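You operate a simulated robot arm through the tools that you are given. There is no shell and no other tool.

You are at the controls of a simulated two-armed robot. One attempt, no reset.

JOB
Sort both axle pins with the green ring gauge.
Fine: good tray if it goes over, rework tray if not; put the ring gauge back. Set down upright: black axle pin, white axle pin.

Only the result counts: the job must be done as asked and must still hold three seconds after the hand-in. Knocking over, shifting, dropping, spilling or breaking anything else fails it.

ROBOT AND FRAMES
Two 7-joint arms with fingered hands on one trunk that stands fixed in place. Base frame: the origin is at the foot of the trunk, x ahead of it, y to its left, z up. Lengths are in m, angles in rad, forces in N, time in s.
The left shoulder is at [0.06, 0.138, 0.947], the right one opposite. With the tool pointing down near the work surface each hand reaches from about 0.42 to 0.92 m from the base axis, measured 20 degrees to its own side. Payload 4 kg a hand.
The tool frame of a hand sits at the grasp point between the pads (the TCP): z along the fingers, y along the line on which they close. The tips reach 0.036 m beyond it. The gripper opens to 0.12 m; its body begins 0.042 m behind the TCP. The gripper is a hand of 5 fingers: y runs from the thumb to the fingers, the wrist lies at [-0.015, -0.109, -0.2] in the tool frame, and closing takes about 1.5 s.
Orientation is told as [roll, pitch, yaw] about the base's x, y, z axes, in that order, counted from this pose: with the fingers straight down and the wrist toward the robot, the tool's x, y and z point along [0, 1, 0], [1, 0, 0] and [0, 0, -1] of the base frame.

CONTROLS
- The arms move only by the tool drive_tool. It takes "left_deltas", "right_deltas" or both (then of equal length, played together; a hand with none holds still); each is a list of rows, each a list of 7 numbers: the shift along the base's x, y, z in m, then the turn, a rotation vector about the base's x, y, z in rad, then the opening, from 0 (shut) to 1 (fully open). In form: [[tx, ty, tz, ax, ay, az, gripper], ...]. A call has 1 to 20 rows; each row shifts and turns the commanded pose from where the row before left it. Rows are played at 5 a second. More than 0.05 m and 0.15 rad between two rows, or a gripper value outside its range, and nothing of the call is played. Where a pose cannot be reached the arm comes as near as it can. A force on the tool above 40 N (or 10 N above the force at the start of the call, whichever is more), or a blocked arm, ends the call early, and 0.2 s more pass. The fingers move at their own pace (about 0.153 m/s each) and stop on an object; they squeeze with about 23 N. The grip force told is the motor's: it shows also when the fingers shut on nothing. Time passes only in rows, and 0.2 s behind the last, so rows that do not move let the fingers close. It gives the time, the measured TCP pose, the force on the tool (base axes), the opening and the grip force at its end, in the units of the frame above (readings bear some noise), with the torque about the TCP (base axes, N m) and any sound that the robot's microphone picked up.
- Cameras (640 x 400 px; columns grow to the right, rows downward): "scene" is now at [0.0454, -0.031, 1.5766]; the picture's right is [-0.38, -0.92, 0.00], its down [-0.66, 0.27, -0.70] and it looks along [0.65, -0.27, -0.71] (base axes); focal length 363 px, centre (320, 200). "left" rides on the left gripper at [-0.069, -0.079, -0.131] in its tool frame; the picture's right is [-0.79, -0.29, 0.55], its down [0.55, -0.73, 0.40] and it looks along [0.29, 0.61, 0.74] (tool axes); focal length 222 px, centre (320, 200). "right" rides on the right gripper at [0.069, -0.079, -0.131] in its tool frame; the picture's right is [-0.78, 0.29, -0.55], its down [-0.55, -0.74, 0.40] and it looks along [-0.29, 0.61, 0.74] (tool axes); focal length 222 px, centre (320, 200). There is no depth. A picture from a camera that has moved, and an enlarged one, comes with that camera's place and axes in the base frame and with its lens.
- camera(camera): a new picture of that camera. The clock stands still meanwhile.
- slide_trunk(by): slides the trunk up (or, below 0, down) by that many m; the arms and the scene camera ride with it, the base frame stays. It gives what a move gives, with no picture.
- preshape(shape, hand): the hand has 5 fingers and takes this shape, open, in about a second: jaw (thumb against the fingers, like two jaws); tri (thumb and two fingers); tip (a fingertip pinch); poke (one finger out to press); point (the index stretched); flat (the hand flat); cup (the hand cupped); fist (a fist). The gripper value then closes the fingers along that shape, each until it touches; the sizes above hold for jaw. It gives what a move gives, with no picture.
- aim_head(pan, tilt): turns the head with the scene camera to pan (to the left, within 1.501 rad either way) and tilt (down, from -0.506 to 1.204), counted from straight ahead of the robot. It gives what a move gives.
- zoom(camera, box): a new picture of the part [left, top, right, bottom] of that camera's present view, enlarged. The clock stands still meanwhile.
- close_job(): hands the job in; it is judged then, once.

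Nothing tells you positions but the pictures and the camera data. Unless the task says otherwise, let go and move clear before handing in.

The tools are called after ">>>" as name(argument=value, ...) on one line, values as JSON. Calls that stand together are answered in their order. drive_tool: Moves the arms, as the interface text tells. Its arguments: {"type":"object","properties":{"left_deltas":{"type":"array","items":{"type":"array","items":{"type":"number"}}},"right_deltas":{"type":"array","items":{"type":"array","items":{"type":"number"}}}},"required":[]} The other tools are called the same way: slide_trunk (by) moves the trunk up or down; preshape (shape, hand) gives the hand a shape; aim_head (pan, tilt) turns the head that bears the scene camera; camera (camera) takes a picture; zoom (camera, box) takes an enlarged picture of a part of a camera's view; close_job () hands the job in.

At the start:

```text
clock: 0.0
left_ee_pos: [0.4876, -0.0329, 1.1378]
left_ee_rot: [0.0, -0.001, 0.0]
left_wrist_force: [-0.4, 0.5, -0.3]
left_wrist_torque: [0.02, -0.01, 0.03]
left_width: 0.1197
left_gripper_force: 0.0
left_shape: jaw
right_ee_pos: [0.3228, -0.4279, 1.1146]
right_ee_rot: [0.001, 0.002, -0.001]
right_wrist_force: [0.3, -0.4, -0.4]
right_wrist_torque: [0.01, 0.01, 0.0]
right_width: 0.1198
right_gripper_force: 0.1
right_shape: jaw
trunk travel left (down, up): [-0.525, 0.065]
head pan, tilt (commanded): [-0.389, 0.791]
```

scene: 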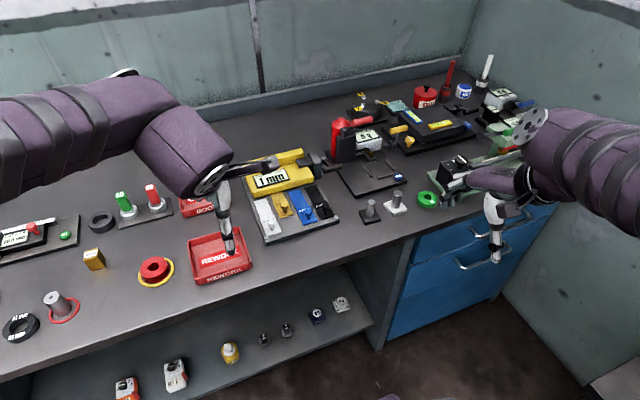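
right: 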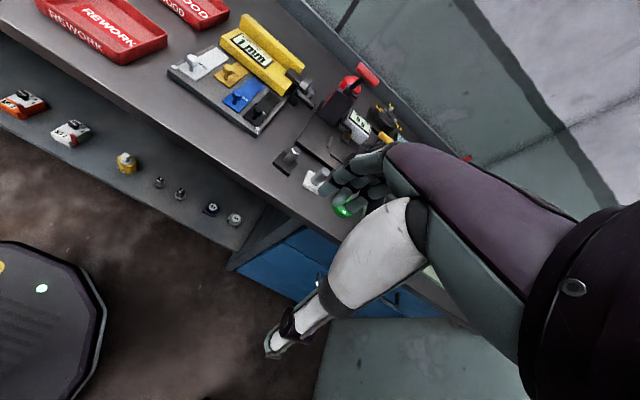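
left: 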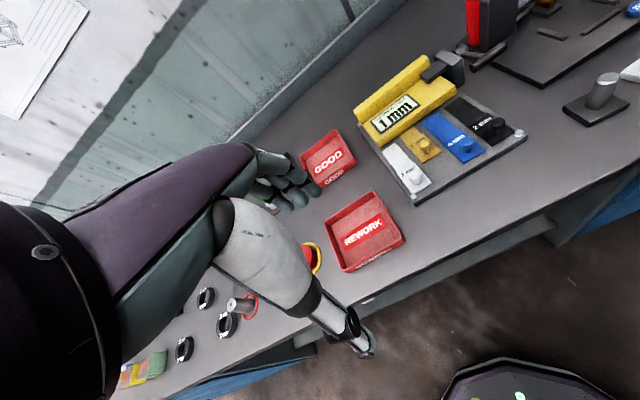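

I see a workbench with a black and a white pin near a green ring on the right, and rework/good trays in the middle. I'll zoom in for detail before moving.

>>> zoom(camera="scene", box=[330, 150, 490, 250])

>>> zoom(camera="scene", box=[160, 130, 360, 290])

>>> zoom(camera="scene", box=[0, 170, 200, 350])

>>> zoom(camera="scene", box=[320, 40, 560, 190])

```text
4.00 times, centred on (410, 200) of scene
camera zoom: at [0.0454, -0.031, 1.5766], right [-0.38, -0.92, 0.0], down [-0.66, 0.27, -0.7], along [0.65, -0.27, -0.71], focal length 1452 px, centre (-40, 200)
```

zoom: 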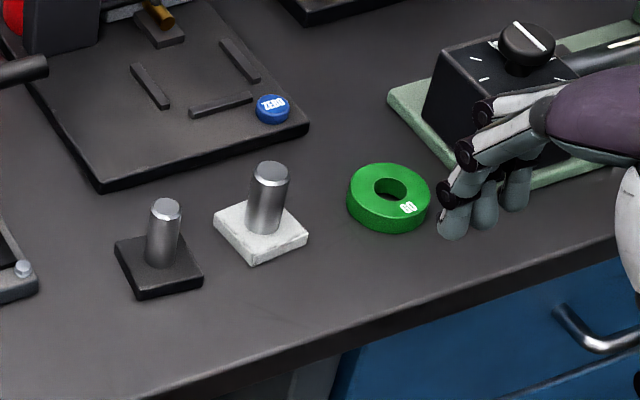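

```text
2.50 times, centred on (260, 210) of scene
camera zoom: at [0.0454, -0.031, 1.5766], right [-0.38, -0.92, 0.0], down [-0.66, 0.27, -0.7], along [0.65, -0.27, -0.71], focal length 907 px, centre (470, 175)
```

zoom: 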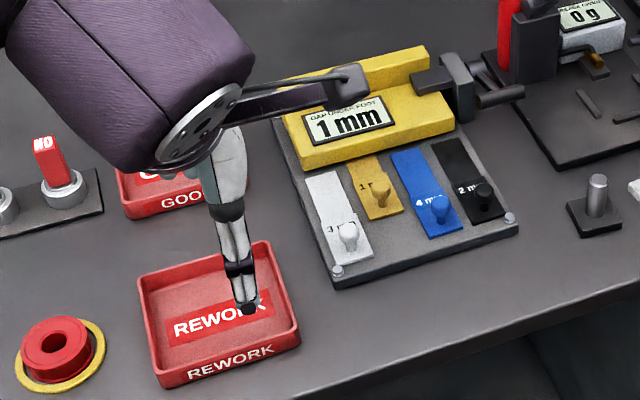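

```text
2.22 times, centred on (100, 260) of scene
camera zoom: at [0.0454, -0.031, 1.5766], right [-0.38, -0.92, 0.0], down [-0.66, 0.27, -0.7], along [0.65, -0.27, -0.71], focal length 806 px, centre (809, 67)
```

zoom: 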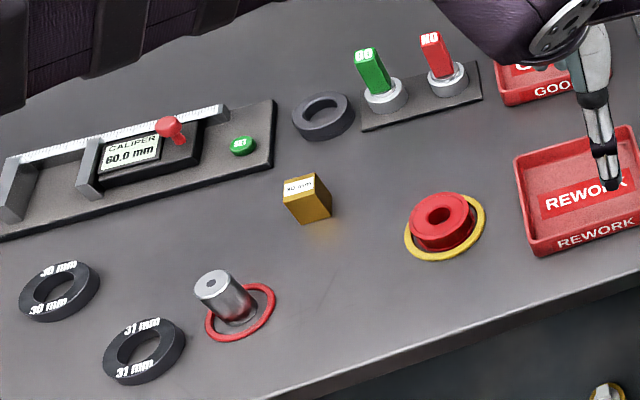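

```text
2.67 times, centred on (440, 115) of scene
camera zoom: at [0.0454, -0.031, 1.5766], right [-0.38, -0.92, 0.0], down [-0.66, 0.27, -0.7], along [0.65, -0.27, -0.71], focal length 968 px, centre (0, 427)
```

zoom: 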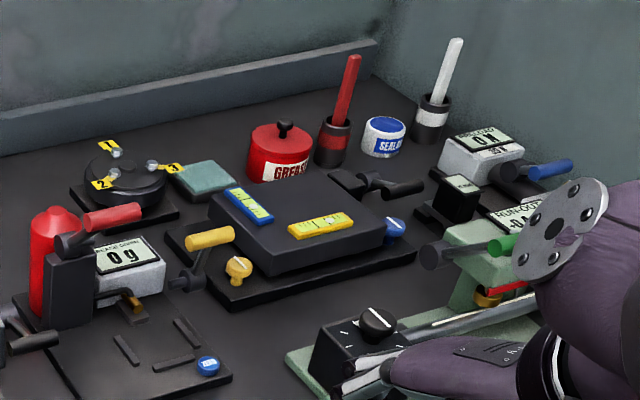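

Green "GO" ring sits at about (0.61, -0.60) with the two pins left of it. The left hand hides the GOOD tray, so I'll move the left arm aside and then look again.

>>> drive_tool(left_deltas=[[0, 0.05, 0, 0, 0, 0, 1], [0, 0.05, 0, 0, 0, 0, 1], [0, 0.05, 0, 0, 0, 0, 1], [0, 0.05, 0, 0, 0, 0, 1], [0, 0.05, 0, 0, 0, 0, 1], [0, 0.05, 0, 0, 0, 0, 1], [0, 0.05, 0, 0, 0, 0, 1], [-0.03, 0.04, 0, 0, 0, 0, 1]])

>>> aim_head(pan=-0.4, tilt=0.8)

>>> camera(camera="scene")

```text
clock: 1.8
left_ee_pos: [0.4582, 0.3563, 1.1365]
left_ee_rot: [0.0, 0.0, -0.002]
left_wrist_force: [-0.1, -0.7, 0.3]
left_wrist_torque: [0.03, -0.03, -0.02]
left_width: 0.1196
left_gripper_force: 0.1
left_shape: jaw
right_ee_pos: [0.3238, -0.4294, 1.1138]
right_ee_rot: [-0.001, -0.002, 0.0]
right_wrist_force: [0.4, 0.9, -0.1]
right_wrist_torque: [0.05, -0.02, -0.01]
right_width: 0.1197
right_gripper_force: 0.0
right_shape: jaw
trunk travel left (down, up): [-0.525, 0.065]
head pan, tilt (commanded): [-0.389, 0.791]
```

```text
clock: 2.4
left_ee_pos: [0.4573, 0.3574, 1.1349]
left_ee_rot: [0.0, 0.0, -0.001]
left_wrist_force: [0.8, -0.3, -0.3]
left_wrist_torque: [0.0, -0.03, 0.03]
left_width: 0.1197
left_gripper_force: 0.0
left_shape: jaw
right_ee_pos: [0.3248, -0.4283, 1.1134]
right_ee_rot: [0.001, 0.001, 0.0]
right_wrist_force: [0.4, 0.4, 0.3]
right_wrist_torque: [0.01, 0.02, -0.04]
right_width: 0.1197
right_gripper_force: 0.1
right_shape: jaw
trunk travel left (down, up): [-0.525, 0.065]
head pan, tilt (commanded): [-0.4, 0.799]
```

```text
taken
camera scene: at [0.0449, -0.0313, 1.5759], right [-0.39, -0.92, 0.0], down [-0.66, 0.28, -0.7], along [0.64, -0.27, -0.72], focal length 363 px, centre (320, 200)
```

scene: 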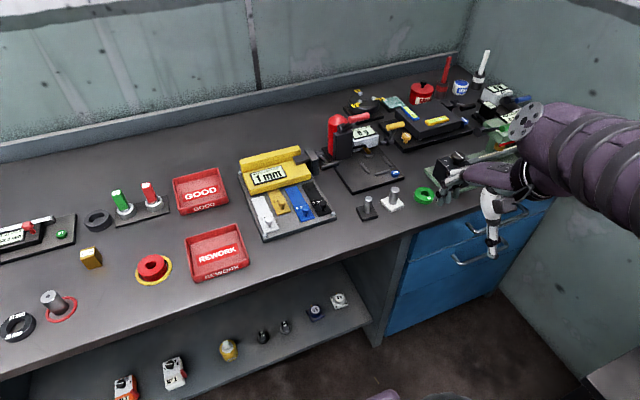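

The left arm is clear; both trays are visible. I'll aim the head at the pins and ring for exact measurement, zooming in.

>>> aim_head(pan=-0.7, tilt=0.8)

>>> camera(camera="scene")

>>> zoom(camera="scene", box=[240, 150, 400, 250])

>>> camera(camera="right")

```text
clock: 3.2
left_ee_pos: [0.4578, 0.3574, 1.1379]
left_ee_rot: [0.001, 0.0, -0.001]
left_wrist_force: [-0.2, 0.3, 0.0]
left_wrist_torque: [0.02, -0.01, 0.01]
left_width: 0.1195
left_gripper_force: 0.1
left_shape: jaw
right_ee_pos: [0.3226, -0.4267, 1.1131]
right_ee_rot: [0.0, -0.001, 0.0]
right_wrist_force: [0.5, 1.0, 0.4]
right_wrist_torque: [0.01, 0.03, -0.02]
right_width: 0.1197
right_gripper_force: 0.0
right_shape: jaw
trunk travel left (down, up): [-0.525, 0.065]
head pan, tilt (commanded): [-0.7, 0.799]
```

```text
taken
camera scene: at [0.0322, -0.0519, 1.576], right [-0.64, -0.77, 0.0], down [-0.55, 0.46, -0.7], along [0.53, -0.45, -0.72], focal length 363 px, centre (320, 200)
```

scene: 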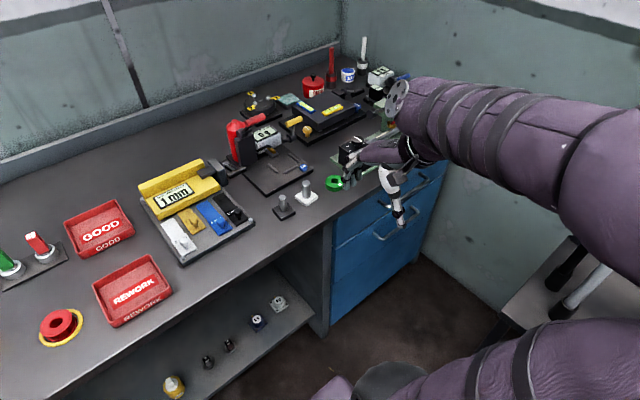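

```text
4.00 times, centred on (320, 200) of scene
camera zoom: at [0.0322, -0.0519, 1.576], right [-0.64, -0.77, 0.0], down [-0.55, 0.46, -0.7], along [0.53, -0.45, -0.72], focal length 1452 px, centre (320, 200)
```

zoom: 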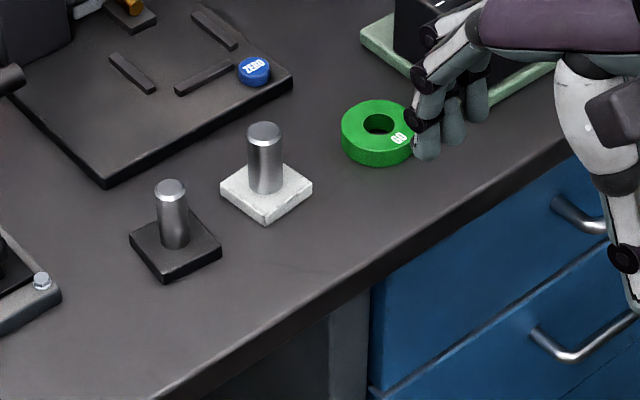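

```text
taken
camera right: at [0.2443, -0.3589, 1.2453], right [0.29, -0.78, 0.55], down [-0.74, -0.55, -0.4], along [0.61, -0.29, -0.74], focal length 222 px, centre (320, 200)
```

right: 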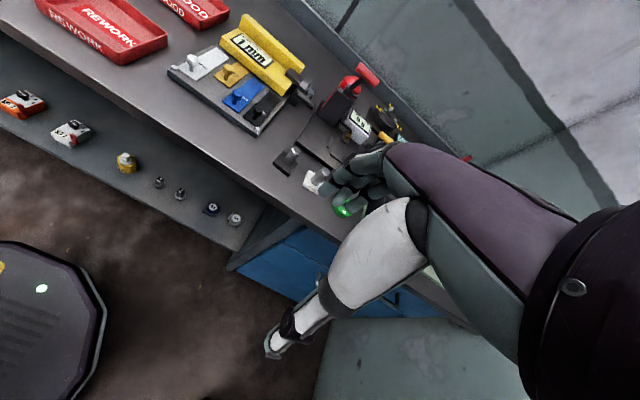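

Now a tighter zoom on each pin and on the ring to measure diameters and positions.

>>> zoom(camera="scene", box=[268, 185, 308, 225])

>>> zoom(camera="scene", box=[290, 172, 330, 212])

>>> zoom(camera="scene", box=[318, 160, 358, 200])

```text
10.00 times, centred on (288, 205) of scene
camera zoom: at [0.0322, -0.0519, 1.576], right [-0.64, -0.77, 0.0], down [-0.55, 0.46, -0.7], along [0.53, -0.45, -0.72], focal length 3629 px, centre (640, 150)
```

zoom: 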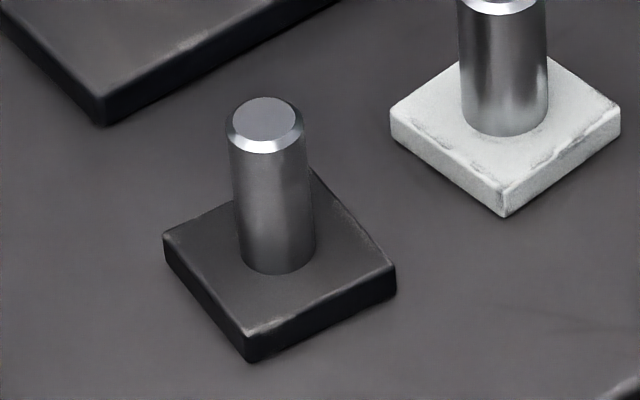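

```text
10.00 times, centred on (310, 192) of scene
camera zoom: at [0.0322, -0.0519, 1.576], right [-0.64, -0.77, 0.0], down [-0.55, 0.46, -0.7], along [0.53, -0.45, -0.72], focal length 3629 px, centre (420, 280)
```

zoom: 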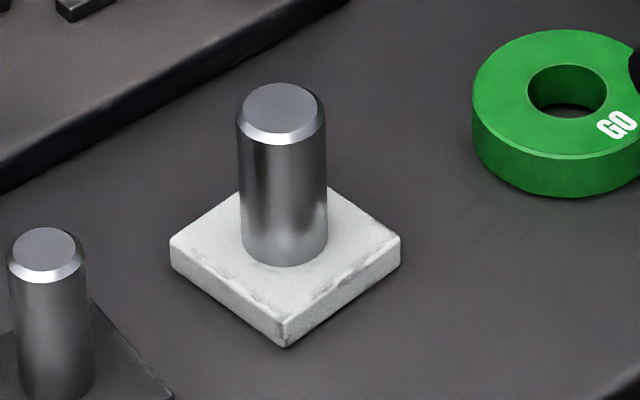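

```text
10.00 times, centred on (338, 180) of scene
camera zoom: at [0.0322, -0.0519, 1.576], right [-0.64, -0.77, 0.0], down [-0.55, 0.46, -0.7], along [0.53, -0.45, -0.72], focal length 3629 px, centre (140, 400)
```

zoom: 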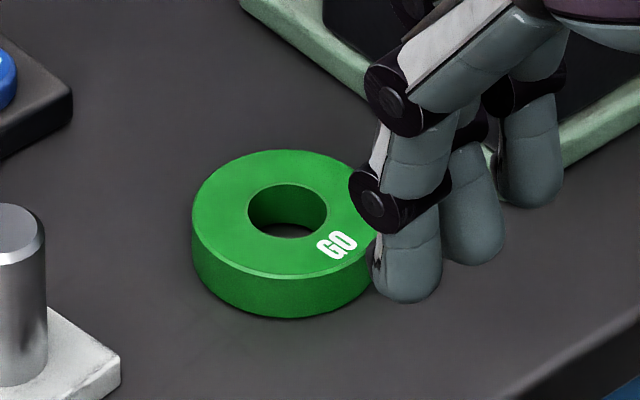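

The ring hole looks slightly wider than the black pin and narrower than the white one, but I'll verify by gauging. I'll shift the right hand aside and raise the trunk a bit to get a stereo view for exact positions.

>>> drive_tool(right_deltas=[[-0.02, -0.04, 0.0, 0, 0, 0, 1], [-0.02, -0.04, 0.0, 0, 0, 0, 1], [0, -0.02, 0, 0, 0, 0, 1]])

>>> camera(camera="scene")

>>> zoom(camera="scene", box=[268, 160, 348, 220])

>>> zoom(camera="scene", box=[318, 130, 398, 200])

>>> slide_trunk(by=0.06)

>>> camera(camera="scene")

>>> zoom(camera="scene", box=[268, 170, 348, 230])

>>> zoom(camera="scene", box=[318, 140, 398, 210])

```text
clock: 4.0
left_ee_pos: [0.4576, 0.3584, 1.137]
left_ee_rot: [0.0, 0.0, 0.001]
left_wrist_force: [0.3, -0.1, 0.8]
left_wrist_torque: [0.02, 0.0, 0.01]
left_width: 0.1195
left_gripper_force: 0.1
left_shape: jaw
right_ee_pos: [0.2831, -0.5288, 1.1144]
right_ee_rot: [0.001, 0.0, -0.001]
right_wrist_force: [0.3, -0.2, 0.0]
right_wrist_torque: [0.02, 0.04, 0.0]
right_width: 0.1196
right_gripper_force: 0.0
right_shape: jaw
trunk travel left (down, up): [-0.525, 0.065]
head pan, tilt (commanded): [-0.7, 0.799]
```

```text
taken
camera scene: at [0.0325, -0.0525, 1.5759], right [-0.64, -0.76, 0.0], down [-0.55, 0.46, -0.7], along [0.53, -0.45, -0.72], focal length 363 px, centre (320, 200)
```

scene: 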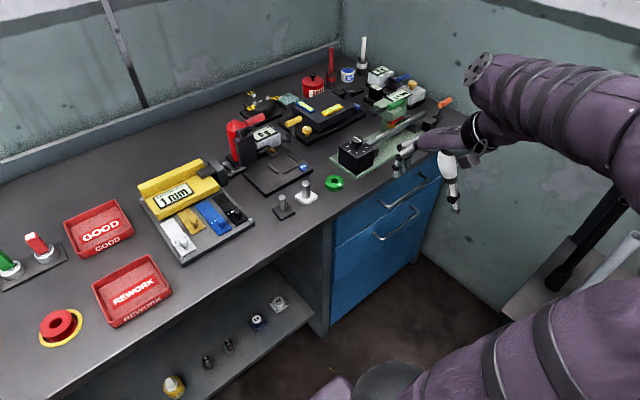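

```text
6.67 times, centred on (308, 190) of scene
camera zoom: at [0.0325, -0.0525, 1.5759], right [-0.64, -0.76, 0.0], down [-0.55, 0.46, -0.7], along [0.53, -0.45, -0.72], focal length 2419 px, centre (400, 267)
```

zoom: 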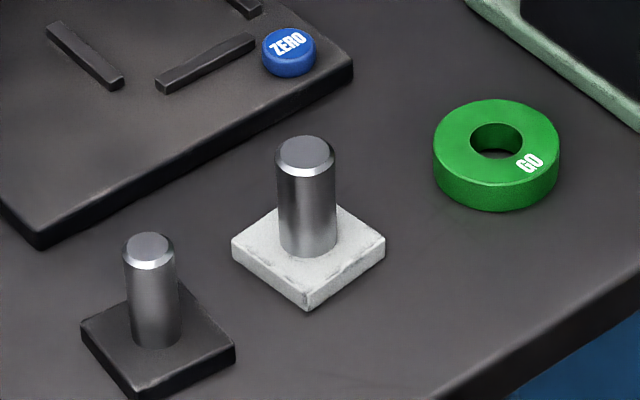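

```text
5.71 times, centred on (358, 165) of scene
camera zoom: at [0.0325, -0.0525, 1.5759], right [-0.64, -0.76, 0.0], down [-0.55, 0.46, -0.7], along [0.53, -0.45, -0.72], focal length 2074 px, centre (103, 400)
```

zoom: 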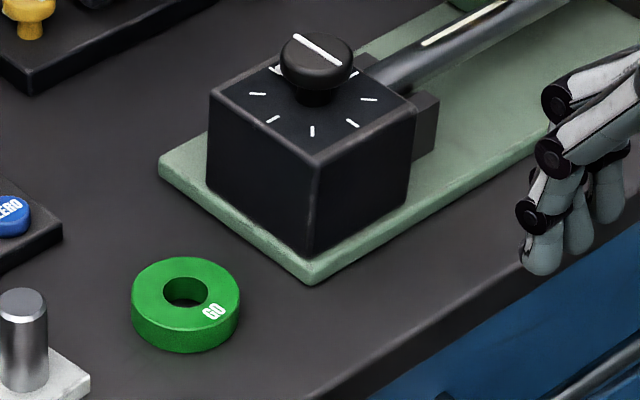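

```text
clock: 5.0
left_ee_pos: [0.4575, 0.3586, 1.1968]
left_ee_rot: [0.002, 0.0, 0.0]
left_wrist_force: [-0.4, -0.1, -0.5]
left_wrist_torque: [0.02, 0.03, 0.0]
left_width: 0.1197
left_gripper_force: 0.1
left_shape: jaw
right_ee_pos: [0.2839, -0.5287, 1.1757]
right_ee_rot: [0.0, -0.002, 0.0]
right_wrist_force: [0.7, -0.3, -0.1]
right_wrist_torque: [0.0, 0.01, 0.02]
right_width: 0.1198
right_gripper_force: 0.1
right_shape: jaw
trunk travel left (down, up): [-0.585, 0.005]
head pan, tilt (commanded): [-0.7, 0.799]
```

```text
taken
camera scene: at [0.0322, -0.052, 1.6359], right [-0.64, -0.76, 0.0], down [-0.55, 0.46, -0.7], along [0.53, -0.45, -0.72], focal length 363 px, centre (320, 200)
```

scene: 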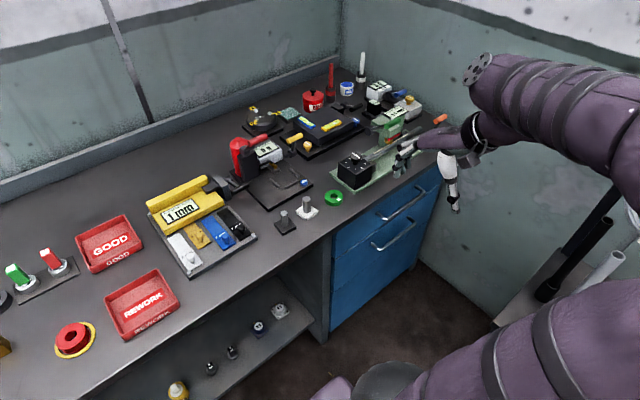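

```text
6.67 times, centred on (308, 200) of scene
camera zoom: at [0.0322, -0.052, 1.6359], right [-0.64, -0.76, 0.0], down [-0.55, 0.46, -0.7], along [0.53, -0.45, -0.72], focal length 2419 px, centre (400, 200)
```

zoom: 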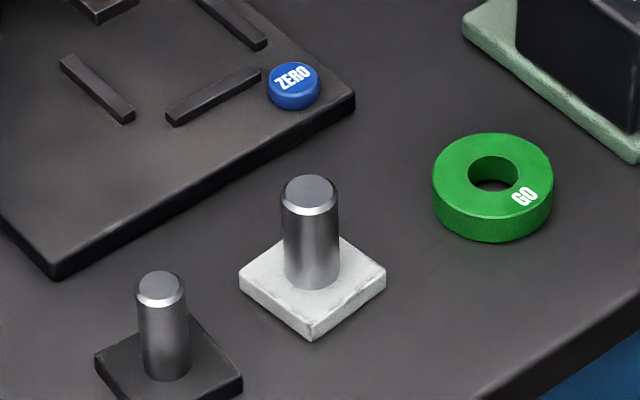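

```text
5.71 times, centred on (358, 175) of scene
camera zoom: at [0.0322, -0.052, 1.6359], right [-0.64, -0.76, 0.0], down [-0.55, 0.46, -0.7], along [0.53, -0.45, -0.72], focal length 2074 px, centre (103, 343)
```

zoom: 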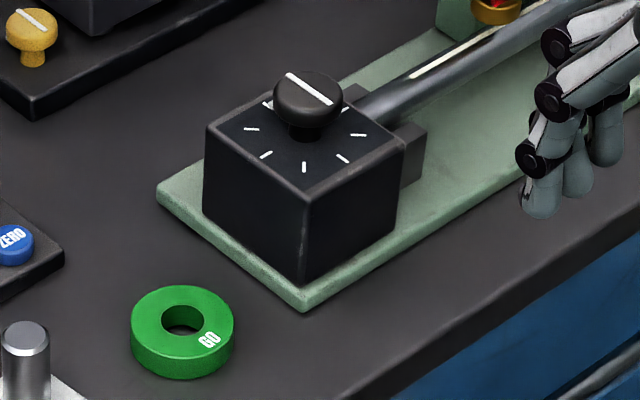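

The stereo pair works, but I want finer resolution. I'll take tight zooms at both trunk heights.

>>> zoom(camera="scene", box=[262, 206, 310, 236])

>>> zoom(camera="scene", box=[284, 193, 332, 223])

>>> zoom(camera="scene", box=[310, 184, 358, 214])

>>> slide_trunk(by=-0.06)

>>> zoom(camera="scene", box=[260, 192, 308, 222])

>>> zoom(camera="scene", box=[284, 179, 332, 209])

>>> zoom(camera="scene", box=[310, 168, 358, 198])

```text
13.33 times, centred on (286, 221) of scene
camera zoom: at [0.0322, -0.052, 1.6359], right [-0.64, -0.76, 0.0], down [-0.55, 0.46, -0.7], along [0.53, -0.45, -0.72], focal length 4839 px, centre (773, -80)
```

zoom: 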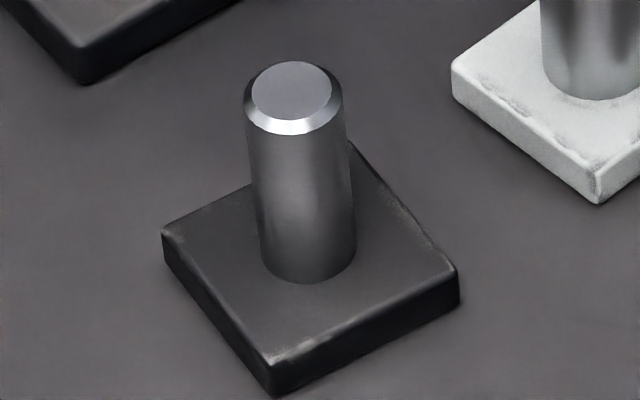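

```text
13.33 times, centred on (308, 208) of scene
camera zoom: at [0.0322, -0.052, 1.6359], right [-0.64, -0.76, 0.0], down [-0.55, 0.46, -0.7], along [0.53, -0.45, -0.72], focal length 4839 px, centre (480, 93)
```

zoom: 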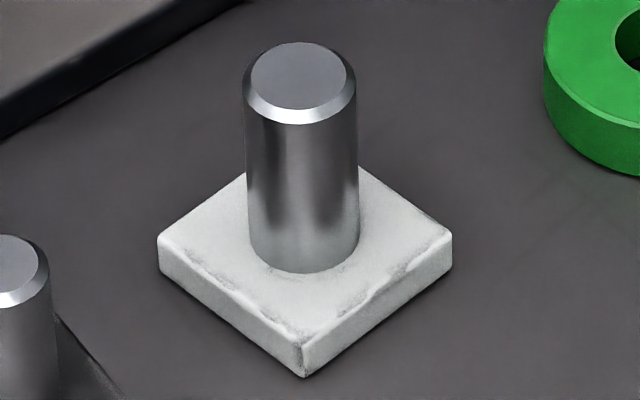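

```text
13.33 times, centred on (334, 199) of scene
camera zoom: at [0.0322, -0.052, 1.6359], right [-0.64, -0.76, 0.0], down [-0.55, 0.46, -0.7], along [0.53, -0.45, -0.72], focal length 4839 px, centre (133, 213)
```

zoom: 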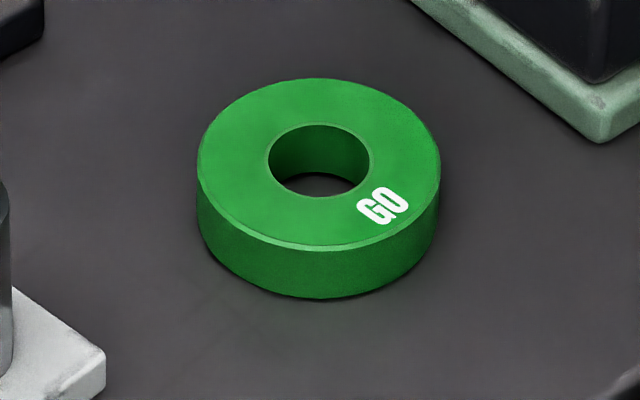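

```text
clock: 6.0
left_ee_pos: [0.4579, 0.3581, 1.1358]
left_ee_rot: [0.0, 0.0, 0.001]
left_wrist_force: [0.4, -0.5, 0.1]
left_wrist_torque: [-0.01, 0.02, 0.01]
left_width: 0.12
left_gripper_force: 0.1
left_shape: jaw
right_ee_pos: [0.2834, -0.5291, 1.1138]
right_ee_rot: [0.0, -0.001, -0.001]
right_wrist_force: [-0.7, -0.2, 0.2]
right_wrist_torque: [-0.03, 0.04, 0.04]
right_width: 0.1198
right_gripper_force: 0.1
right_shape: jaw
trunk travel left (down, up): [-0.525, 0.065]
head pan, tilt (commanded): [-0.7, 0.799]
```

```text
13.33 times, centred on (284, 207) of scene
camera zoom: at [0.032, -0.0521, 1.576], right [-0.64, -0.76, 0.0], down [-0.55, 0.46, -0.7], along [0.53, -0.45, -0.72], focal length 4839 px, centre (800, 107)
```

zoom: 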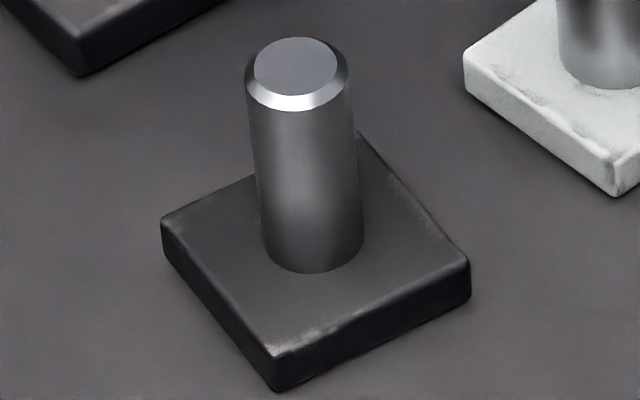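

```text
13.33 times, centred on (308, 194) of scene
camera zoom: at [0.032, -0.0521, 1.576], right [-0.64, -0.76, 0.0], down [-0.55, 0.46, -0.7], along [0.53, -0.45, -0.72], focal length 4839 px, centre (480, 280)
```

zoom: 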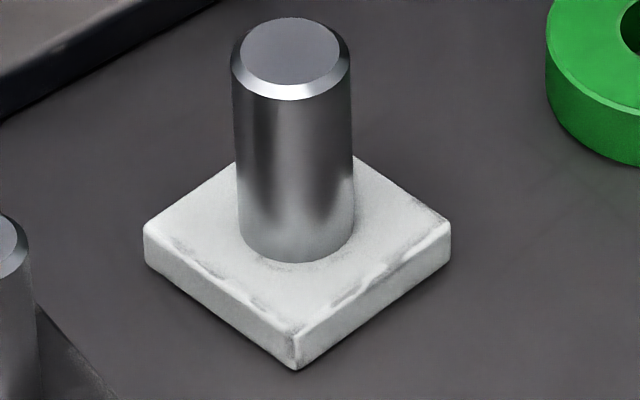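

```text
13.33 times, centred on (334, 183) of scene
camera zoom: at [0.032, -0.0521, 1.576], right [-0.64, -0.76, 0.0], down [-0.55, 0.46, -0.7], along [0.53, -0.45, -0.72], focal length 4839 px, centre (133, 427)
```

zoom: 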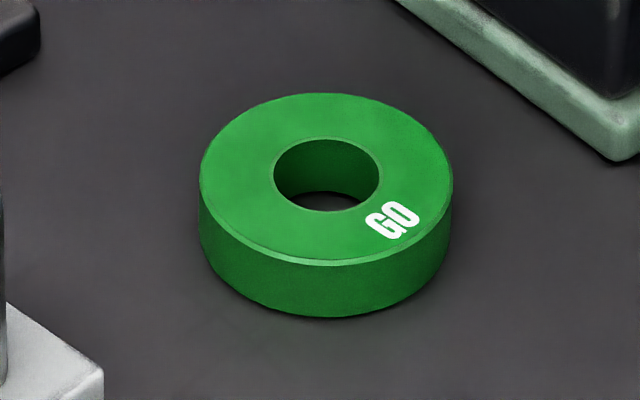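

Measurements: bench z≈0.858, ring at (0.584,-0.571) with hole ≈22.6 mm, white pin (0.594,-0.477) ≈23.7 mm, black pin (0.592,-0.398) ≈20 mm. I'll bring the right hand above the ring and look at it.

>>> drive_tool(right_deltas=[[0.043, -0.006, -0.006, 0, 0, 0, 0.7], [0.043, -0.006, -0.006, 0, 0, 0, 0.7], [0.043, -0.006, -0.006, 0, 0, 0, 0.7], [0.043, -0.006, -0.006, 0, 0, 0, 0.7], [0.043, -0.006, -0.006, 0, 0, 0, 0.7], [0.043, -0.006, -0.006, 0, 0, 0, 0.7], [0.0426, -0.0055, -0.006, 0, 0, 0, 0.7], [0, 0, 0, 0, 0, 0, 0.7]])

>>> zoom(camera="scene", box=[260, 100, 420, 200])

>>> camera(camera="scene")

>>> camera(camera="right")

```text
clock: 7.8
left_ee_pos: [0.4567, 0.3575, 1.1372]
left_ee_rot: [0.0, -0.001, -0.001]
left_wrist_force: [0.7, 0.0, -0.1]
left_wrist_torque: [0.03, -0.01, 0.04]
left_width: 0.1199
left_gripper_force: 0.1
left_shape: jaw
right_ee_pos: [0.5833, -0.5711, 1.0736]
right_ee_rot: [-0.001, 0.001, 0.0]
right_wrist_force: [0.4, 0.9, 0.4]
right_wrist_torque: [-0.02, 0.01, 0.0]
right_width: 0.0843
right_gripper_force: 0.0
right_shape: jaw
trunk travel left (down, up): [-0.525, 0.065]
head pan, tilt (commanded): [-0.7, 0.799]
```

```text
4.00 times, centred on (340, 150) of scene
camera zoom: at [0.0314, -0.0518, 1.576], right [-0.64, -0.76, 0.0], down [-0.55, 0.46, -0.7], along [0.53, -0.45, -0.72], focal length 1452 px, centre (240, 400)
```

zoom: 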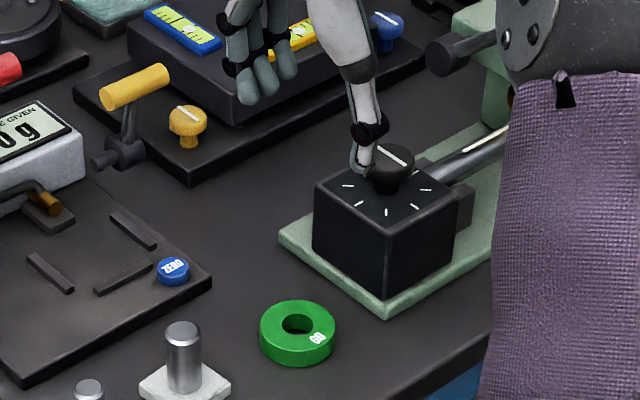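

```text
taken
camera scene: at [0.0314, -0.0518, 1.576], right [-0.64, -0.76, 0.0], down [-0.55, 0.46, -0.7], along [0.53, -0.45, -0.72], focal length 363 px, centre (320, 200)
```

scene: 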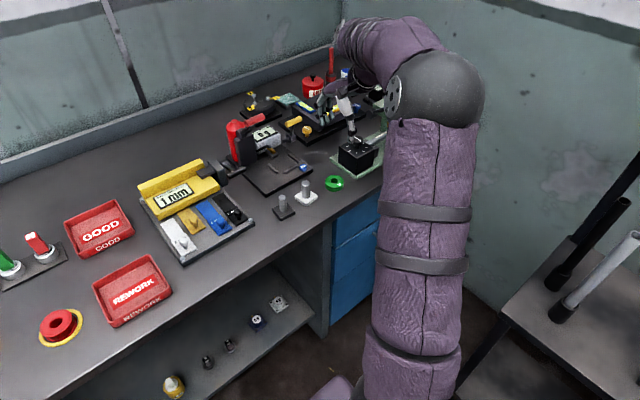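

```text
taken
camera right: at [0.5029, -0.5018, 1.2053], right [0.29, -0.79, 0.55], down [-0.74, -0.55, -0.4], along [0.61, -0.29, -0.74], focal length 222 px, centre (320, 200)
```

right: 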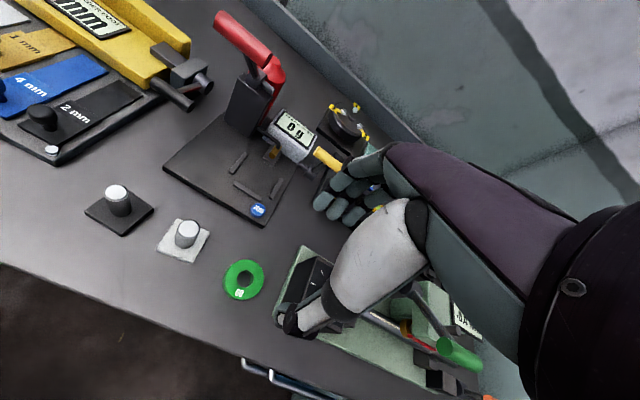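

The hand lines up above the ring: thumb on the near side, fingers on the far side, clear of the green device. I'll descend part-way and check again.

>>> drive_tool(right_deltas=[[0, 0, -0.035, 0, 0, 0, 0.7], [0, 0, -0.035, 0, 0, 0, 0.7], [0, 0, -0.035, 0, 0, 0, 0.7], [0, 0, -0.018, 0, 0, 0, 0.7], [0, 0, 0, 0, 0, 0, 0.7]])

>>> zoom(camera="scene", box=[286, 120, 406, 220])

>>> camera(camera="right")

>>> zoom(camera="right", box=[200, 150, 400, 350])

```text
clock: 9.0
left_ee_pos: [0.4575, 0.3576, 1.1365]
left_ee_rot: [0.0, 0.0, -0.001]
left_wrist_force: [-1.2, 0.5, 0.1]
left_wrist_torque: [-0.03, -0.05, -0.01]
left_width: 0.1196
left_gripper_force: 0.1
left_shape: jaw
right_ee_pos: [0.5845, -0.5707, 0.9503]
right_ee_rot: [0.002, 0.0, 0.0]
right_wrist_force: [-0.2, -0.2, -0.5]
right_wrist_torque: [-0.04, -0.01, 0.04]
right_width: 0.0842
right_gripper_force: 0.1
right_shape: jaw
trunk travel left (down, up): [-0.525, 0.065]
head pan, tilt (commanded): [-0.7, 0.799]
```

```text
4.00 times, centred on (346, 170) of scene
camera zoom: at [0.0322, -0.0521, 1.576], right [-0.64, -0.76, 0.0], down [-0.55, 0.46, -0.7], along [0.53, -0.45, -0.72], focal length 1452 px, centre (216, 320)
```

zoom: 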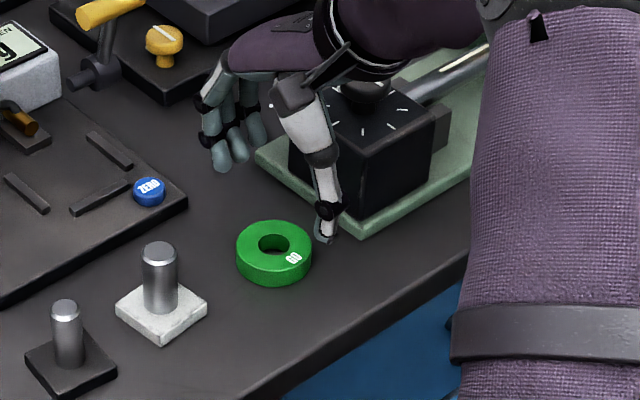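

```text
taken
camera right: at [0.505, -0.5018, 1.0812], right [0.29, -0.78, 0.55], down [-0.73, -0.55, -0.4], along [0.61, -0.29, -0.74], focal length 222 px, centre (320, 200)
```

right: 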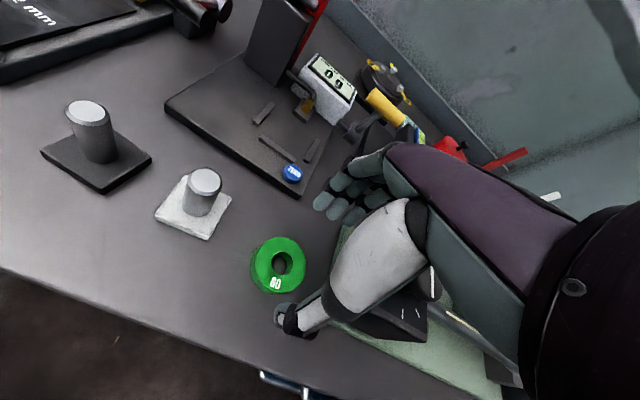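

```text
2.00 times, centred on (300, 250) of right
camera zoom: at [0.505, -0.5018, 1.0812], right [0.29, -0.78, 0.55], down [-0.73, -0.55, -0.4], along [0.61, -0.29, -0.74], focal length 444 px, centre (360, 100)
```

zoom: 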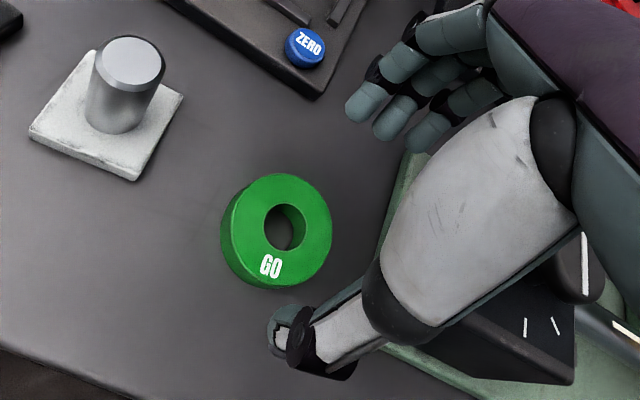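

The hand camera confirms the ring position to about 1–2 mm. I'll lower the open hand around the ring to just above the bench.

>>> drive_tool(right_deltas=[[0, 0, -0.02, 0, 0, 0, 0.7], [0, 0, -0.015, 0, 0, 0, 0.7], [0, 0, -0.01, 0, 0, 0, 0.7], [0, 0, 0, 0, 0, 0, 0.7]])

>>> zoom(camera="scene", box=[300, 140, 380, 200])

>>> zoom(camera="right", box=[220, 150, 400, 330])

```text
clock: 10.0
left_ee_pos: [0.4575, 0.3578, 1.1371]
left_ee_rot: [0.001, 0.001, -0.001]
left_wrist_force: [0.0, -0.4, 0.4]
left_wrist_torque: [-0.03, 0.05, 0.0]
left_width: 0.1196
left_gripper_force: 0.1
left_shape: jaw
right_ee_pos: [0.5843, -0.5703, 0.9046]
right_ee_rot: [0.0, 0.0, 0.0]
right_wrist_force: [-0.5, 0.3, 0.0]
right_wrist_torque: [-0.03, 0.01, 0.01]
right_width: 0.0842
right_gripper_force: 0.0
right_shape: jaw
trunk travel left (down, up): [-0.525, 0.065]
head pan, tilt (commanded): [-0.7, 0.799]
```

```text
6.67 times, centred on (340, 170) of scene
camera zoom: at [0.0322, -0.052, 1.576], right [-0.64, -0.76, 0.0], down [-0.55, 0.46, -0.7], along [0.53, -0.45, -0.72], focal length 2419 px, centre (187, 400)
```

zoom: 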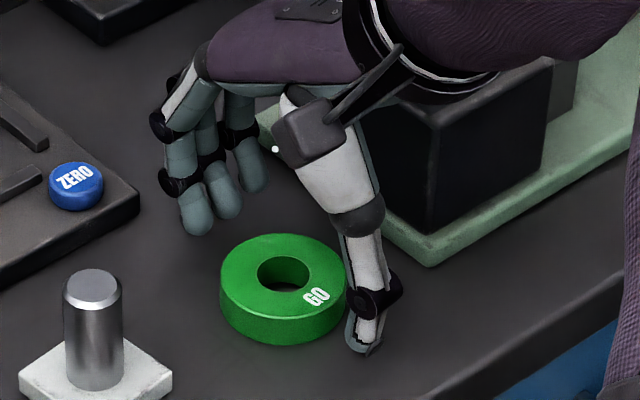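

```text
2.22 times, centred on (310, 240) of right
camera zoom: at [0.5044, -0.5014, 1.0359], right [0.29, -0.78, 0.55], down [-0.74, -0.55, -0.4], along [0.61, -0.29, -0.74], focal length 494 px, centre (342, 111)
```

zoom: 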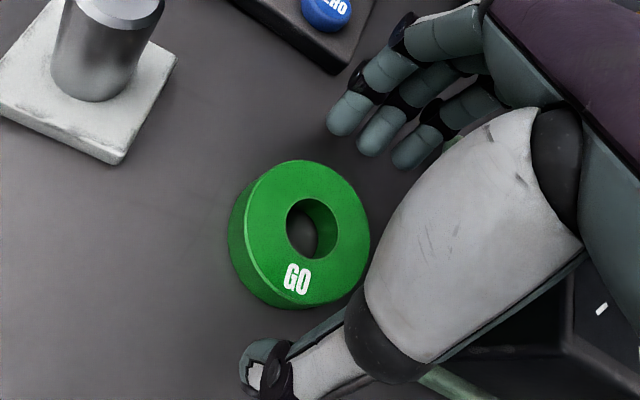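

The thumb and two fingers straddle the ring centrally. I'll lower another 7 mm and close gently on it.

>>> drive_tool(right_deltas=[[0, 0, -0.0035, 0, 0, 0, 0.7], [0, 0, -0.0035, 0, 0, 0, 0.7], [0, 0, 0, 0, 0, 0, 0.55], [0, 0, 0, 0, 0, 0, 0.5]])

>>> zoom(camera="scene", box=[300, 140, 380, 200])

>>> zoom(camera="right", box=[220, 150, 400, 330])

```text
clock: 11.0
left_ee_pos: [0.4575, 0.3588, 1.1357]
left_ee_rot: [0.0, 0.0, 0.001]
left_wrist_force: [-0.4, -0.2, -0.1]
left_wrist_torque: [0.01, -0.03, 0.01]
left_width: 0.1198
left_gripper_force: 0.0
left_shape: jaw
right_ee_pos: [0.5859, -0.5711, 0.8976]
right_ee_rot: [0.0, 0.0, 0.001]
right_wrist_force: [-0.4, -0.4, -0.7]
right_wrist_torque: [-0.01, 0.0, 0.0]
right_width: 0.0604
right_gripper_force: 0.0
right_shape: jaw
trunk travel left (down, up): [-0.525, 0.065]
head pan, tilt (commanded): [-0.7, 0.799]
```

```text
6.67 times, centred on (340, 170) of scene
camera zoom: at [0.0323, -0.0521, 1.5759], right [-0.64, -0.76, 0.0], down [-0.55, 0.46, -0.7], along [0.53, -0.45, -0.72], focal length 2419 px, centre (187, 400)
```

zoom: 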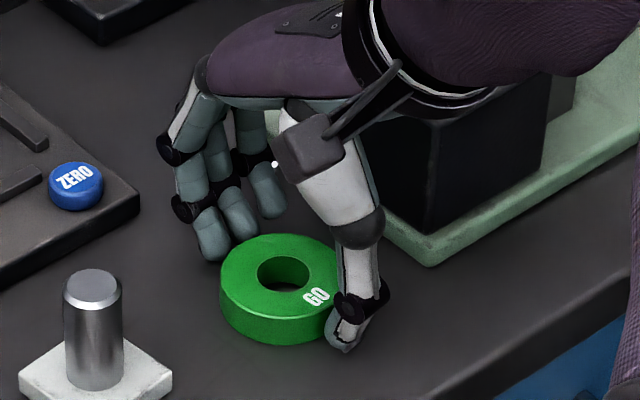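

```text
2.22 times, centred on (310, 240) of right
camera zoom: at [0.5045, -0.5015, 1.029], right [0.29, -0.78, 0.55], down [-0.74, -0.55, -0.4], along [0.61, -0.29, -0.74], focal length 494 px, centre (342, 111)
```

zoom: 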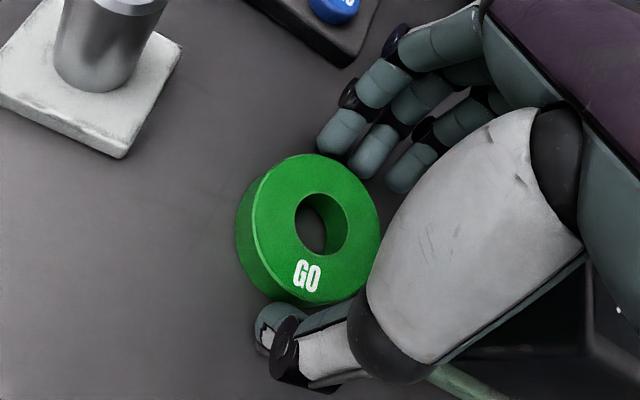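

Alignment is good. Closing on the ring now.

>>> drive_tool(right_deltas=[[0, 0, 0, 0, 0, 0, 0.45], [0, 0, 0, 0, 0, 0, 0.42], [0, 0, 0, 0, 0, 0, 0.35], [0, 0, 0, 0, 0, 0, 0.3], [0, 0, 0, 0, 0, 0, 0.3], [0, 0, 0, 0, 0, 0, 0.3]])

>>> zoom(camera="scene", box=[300, 140, 380, 200])

>>> zoom(camera="right", box=[220, 150, 400, 330])

```text
clock: 12.4
left_ee_pos: [0.4571, 0.3577, 1.1365]
left_ee_rot: [0.001, 0.0, 0.002]
left_wrist_force: [-0.3, -0.1, 0.1]
left_wrist_torque: [-0.04, -0.02, 0.03]
left_width: 0.1198
left_gripper_force: 0.0
left_shape: jaw
right_ee_pos: [0.5834, -0.5708, 0.8969]
right_ee_rot: [0.001, 0.002, 0.0]
right_wrist_force: [-0.1, 0.2, 0.7]
right_wrist_torque: [0.01, -0.03, -0.02]
right_width: 0.0456
right_gripper_force: 23.0
right_shape: jaw
trunk travel left (down, up): [-0.525, 0.065]
head pan, tilt (commanded): [-0.7, 0.799]
```

```text
6.67 times, centred on (340, 170) of scene
camera zoom: at [0.0322, -0.0521, 1.5759], right [-0.64, -0.76, 0.0], down [-0.55, 0.46, -0.7], along [0.53, -0.45, -0.72], focal length 2419 px, centre (187, 400)
```

zoom: 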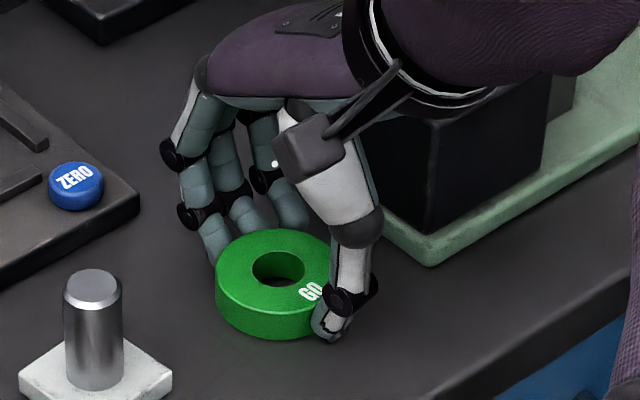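

```text
2.22 times, centred on (310, 240) of right
camera zoom: at [0.5045, -0.5015, 1.0291], right [0.29, -0.78, 0.55], down [-0.74, -0.55, -0.4], along [0.61, -0.29, -0.74], focal length 494 px, centre (342, 111)
```

zoom: 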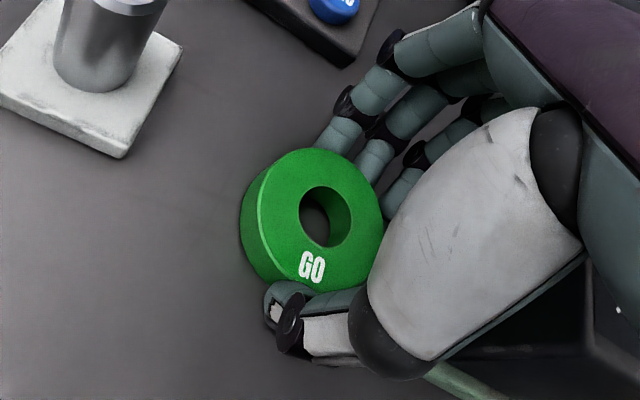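

The ring is gripped (23 N); it moved about 3–4 mm in +x while closing, which I'll correct for when returning it. Now I lift it straight up and inspect.

>>> drive_tool(right_deltas=[[0, 0, 0.01, 0, 0, 0, 0.3], [0, 0, 0.02, 0, 0, 0, 0.3], [0, 0, 0.03, 0, 0, 0, 0.3], [0, 0, 0.03, 0, 0, 0, 0.3], [0, 0, 0.01, 0, 0, 0, 0.3], [0, 0, 0, 0, 0, 0, 0.3]])

>>> zoom(camera="scene", box=[286, 110, 386, 210])

>>> zoom(camera="right", box=[200, 150, 400, 330])

>>> camera(camera="scene")

```text
clock: 13.8
left_ee_pos: [0.4579, 0.3573, 1.1353]
left_ee_rot: [0.0, 0.0, -0.001]
left_wrist_force: [1.1, -0.8, -0.2]
left_wrist_torque: [-0.03, 0.01, 0.04]
left_width: 0.1198
left_gripper_force: 0.1
left_shape: jaw
right_ee_pos: [0.5837, -0.5707, 0.9975]
right_ee_rot: [0.0, 0.002, 0.0]
right_wrist_force: [0.6, -0.2, -2.0]
right_wrist_torque: [-0.03, -0.03, -0.03]
right_width: 0.0454
right_gripper_force: 23.5
right_shape: jaw
trunk travel left (down, up): [-0.525, 0.065]
head pan, tilt (commanded): [-0.7, 0.799]
```

```text
4.00 times, centred on (336, 160) of scene
camera zoom: at [0.0324, -0.0522, 1.5759], right [-0.64, -0.76, 0.0], down [-0.55, 0.46, -0.7], along [0.53, -0.45, -0.72], focal length 1452 px, centre (256, 360)
```

zoom: 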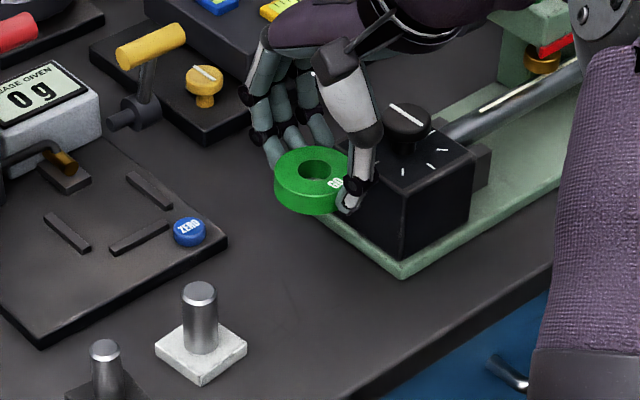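

```text
2.22 times, centred on (300, 240) of right
camera zoom: at [0.5045, -0.5011, 1.1293], right [0.29, -0.79, 0.55], down [-0.74, -0.55, -0.4], along [0.61, -0.29, -0.74], focal length 494 px, centre (364, 111)
```

zoom: 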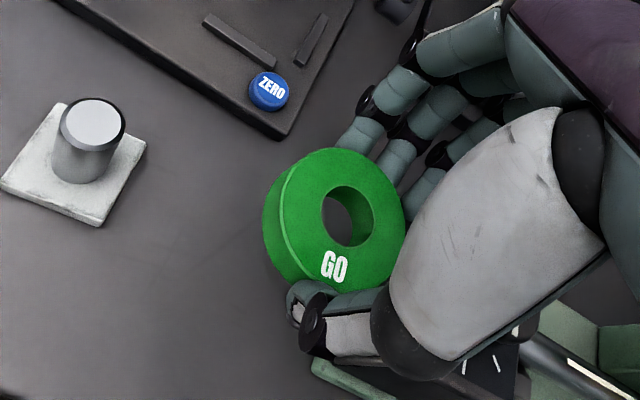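

```text
taken
camera scene: at [0.0324, -0.0522, 1.5759], right [-0.64, -0.76, 0.0], down [-0.55, 0.46, -0.7], along [0.53, -0.45, -0.72], focal length 363 px, centre (320, 200)
```

scene: 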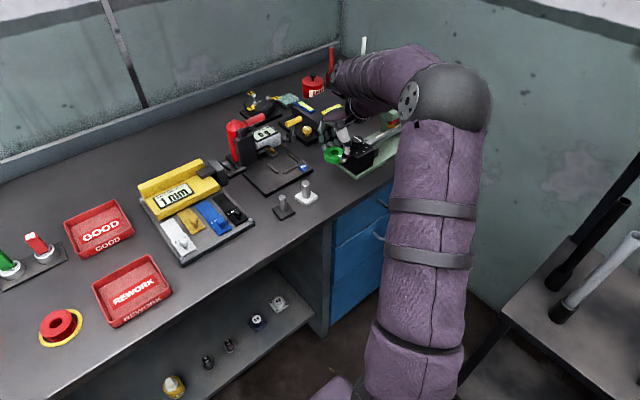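

The ring is in hand. I'll zoom in to check whether it hangs level.

>>> zoom(camera="scene", box=[312, 138, 360, 168])

>>> zoom(camera="right", box=[256, 200, 336, 280])

```text
13.33 times, centred on (336, 153) of scene
camera zoom: at [0.0324, -0.0522, 1.5759], right [-0.64, -0.76, 0.0], down [-0.55, 0.46, -0.7], along [0.53, -0.45, -0.72], focal length 4839 px, centre (107, 827)
```

zoom: 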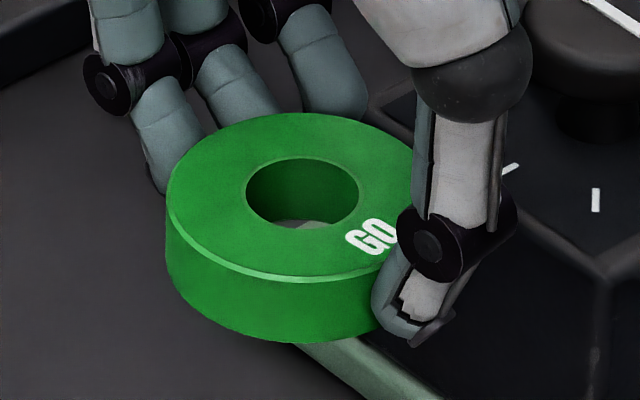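

```text
5.00 times, centred on (296, 240) of right
camera zoom: at [0.5045, -0.5011, 1.1293], right [0.29, -0.79, 0.55], down [-0.74, -0.55, -0.4], along [0.61, -0.29, -0.74], focal length 1111 px, centre (440, 0)
```

zoom: 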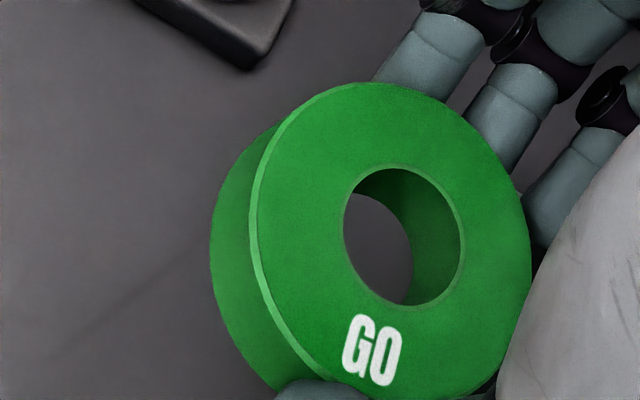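

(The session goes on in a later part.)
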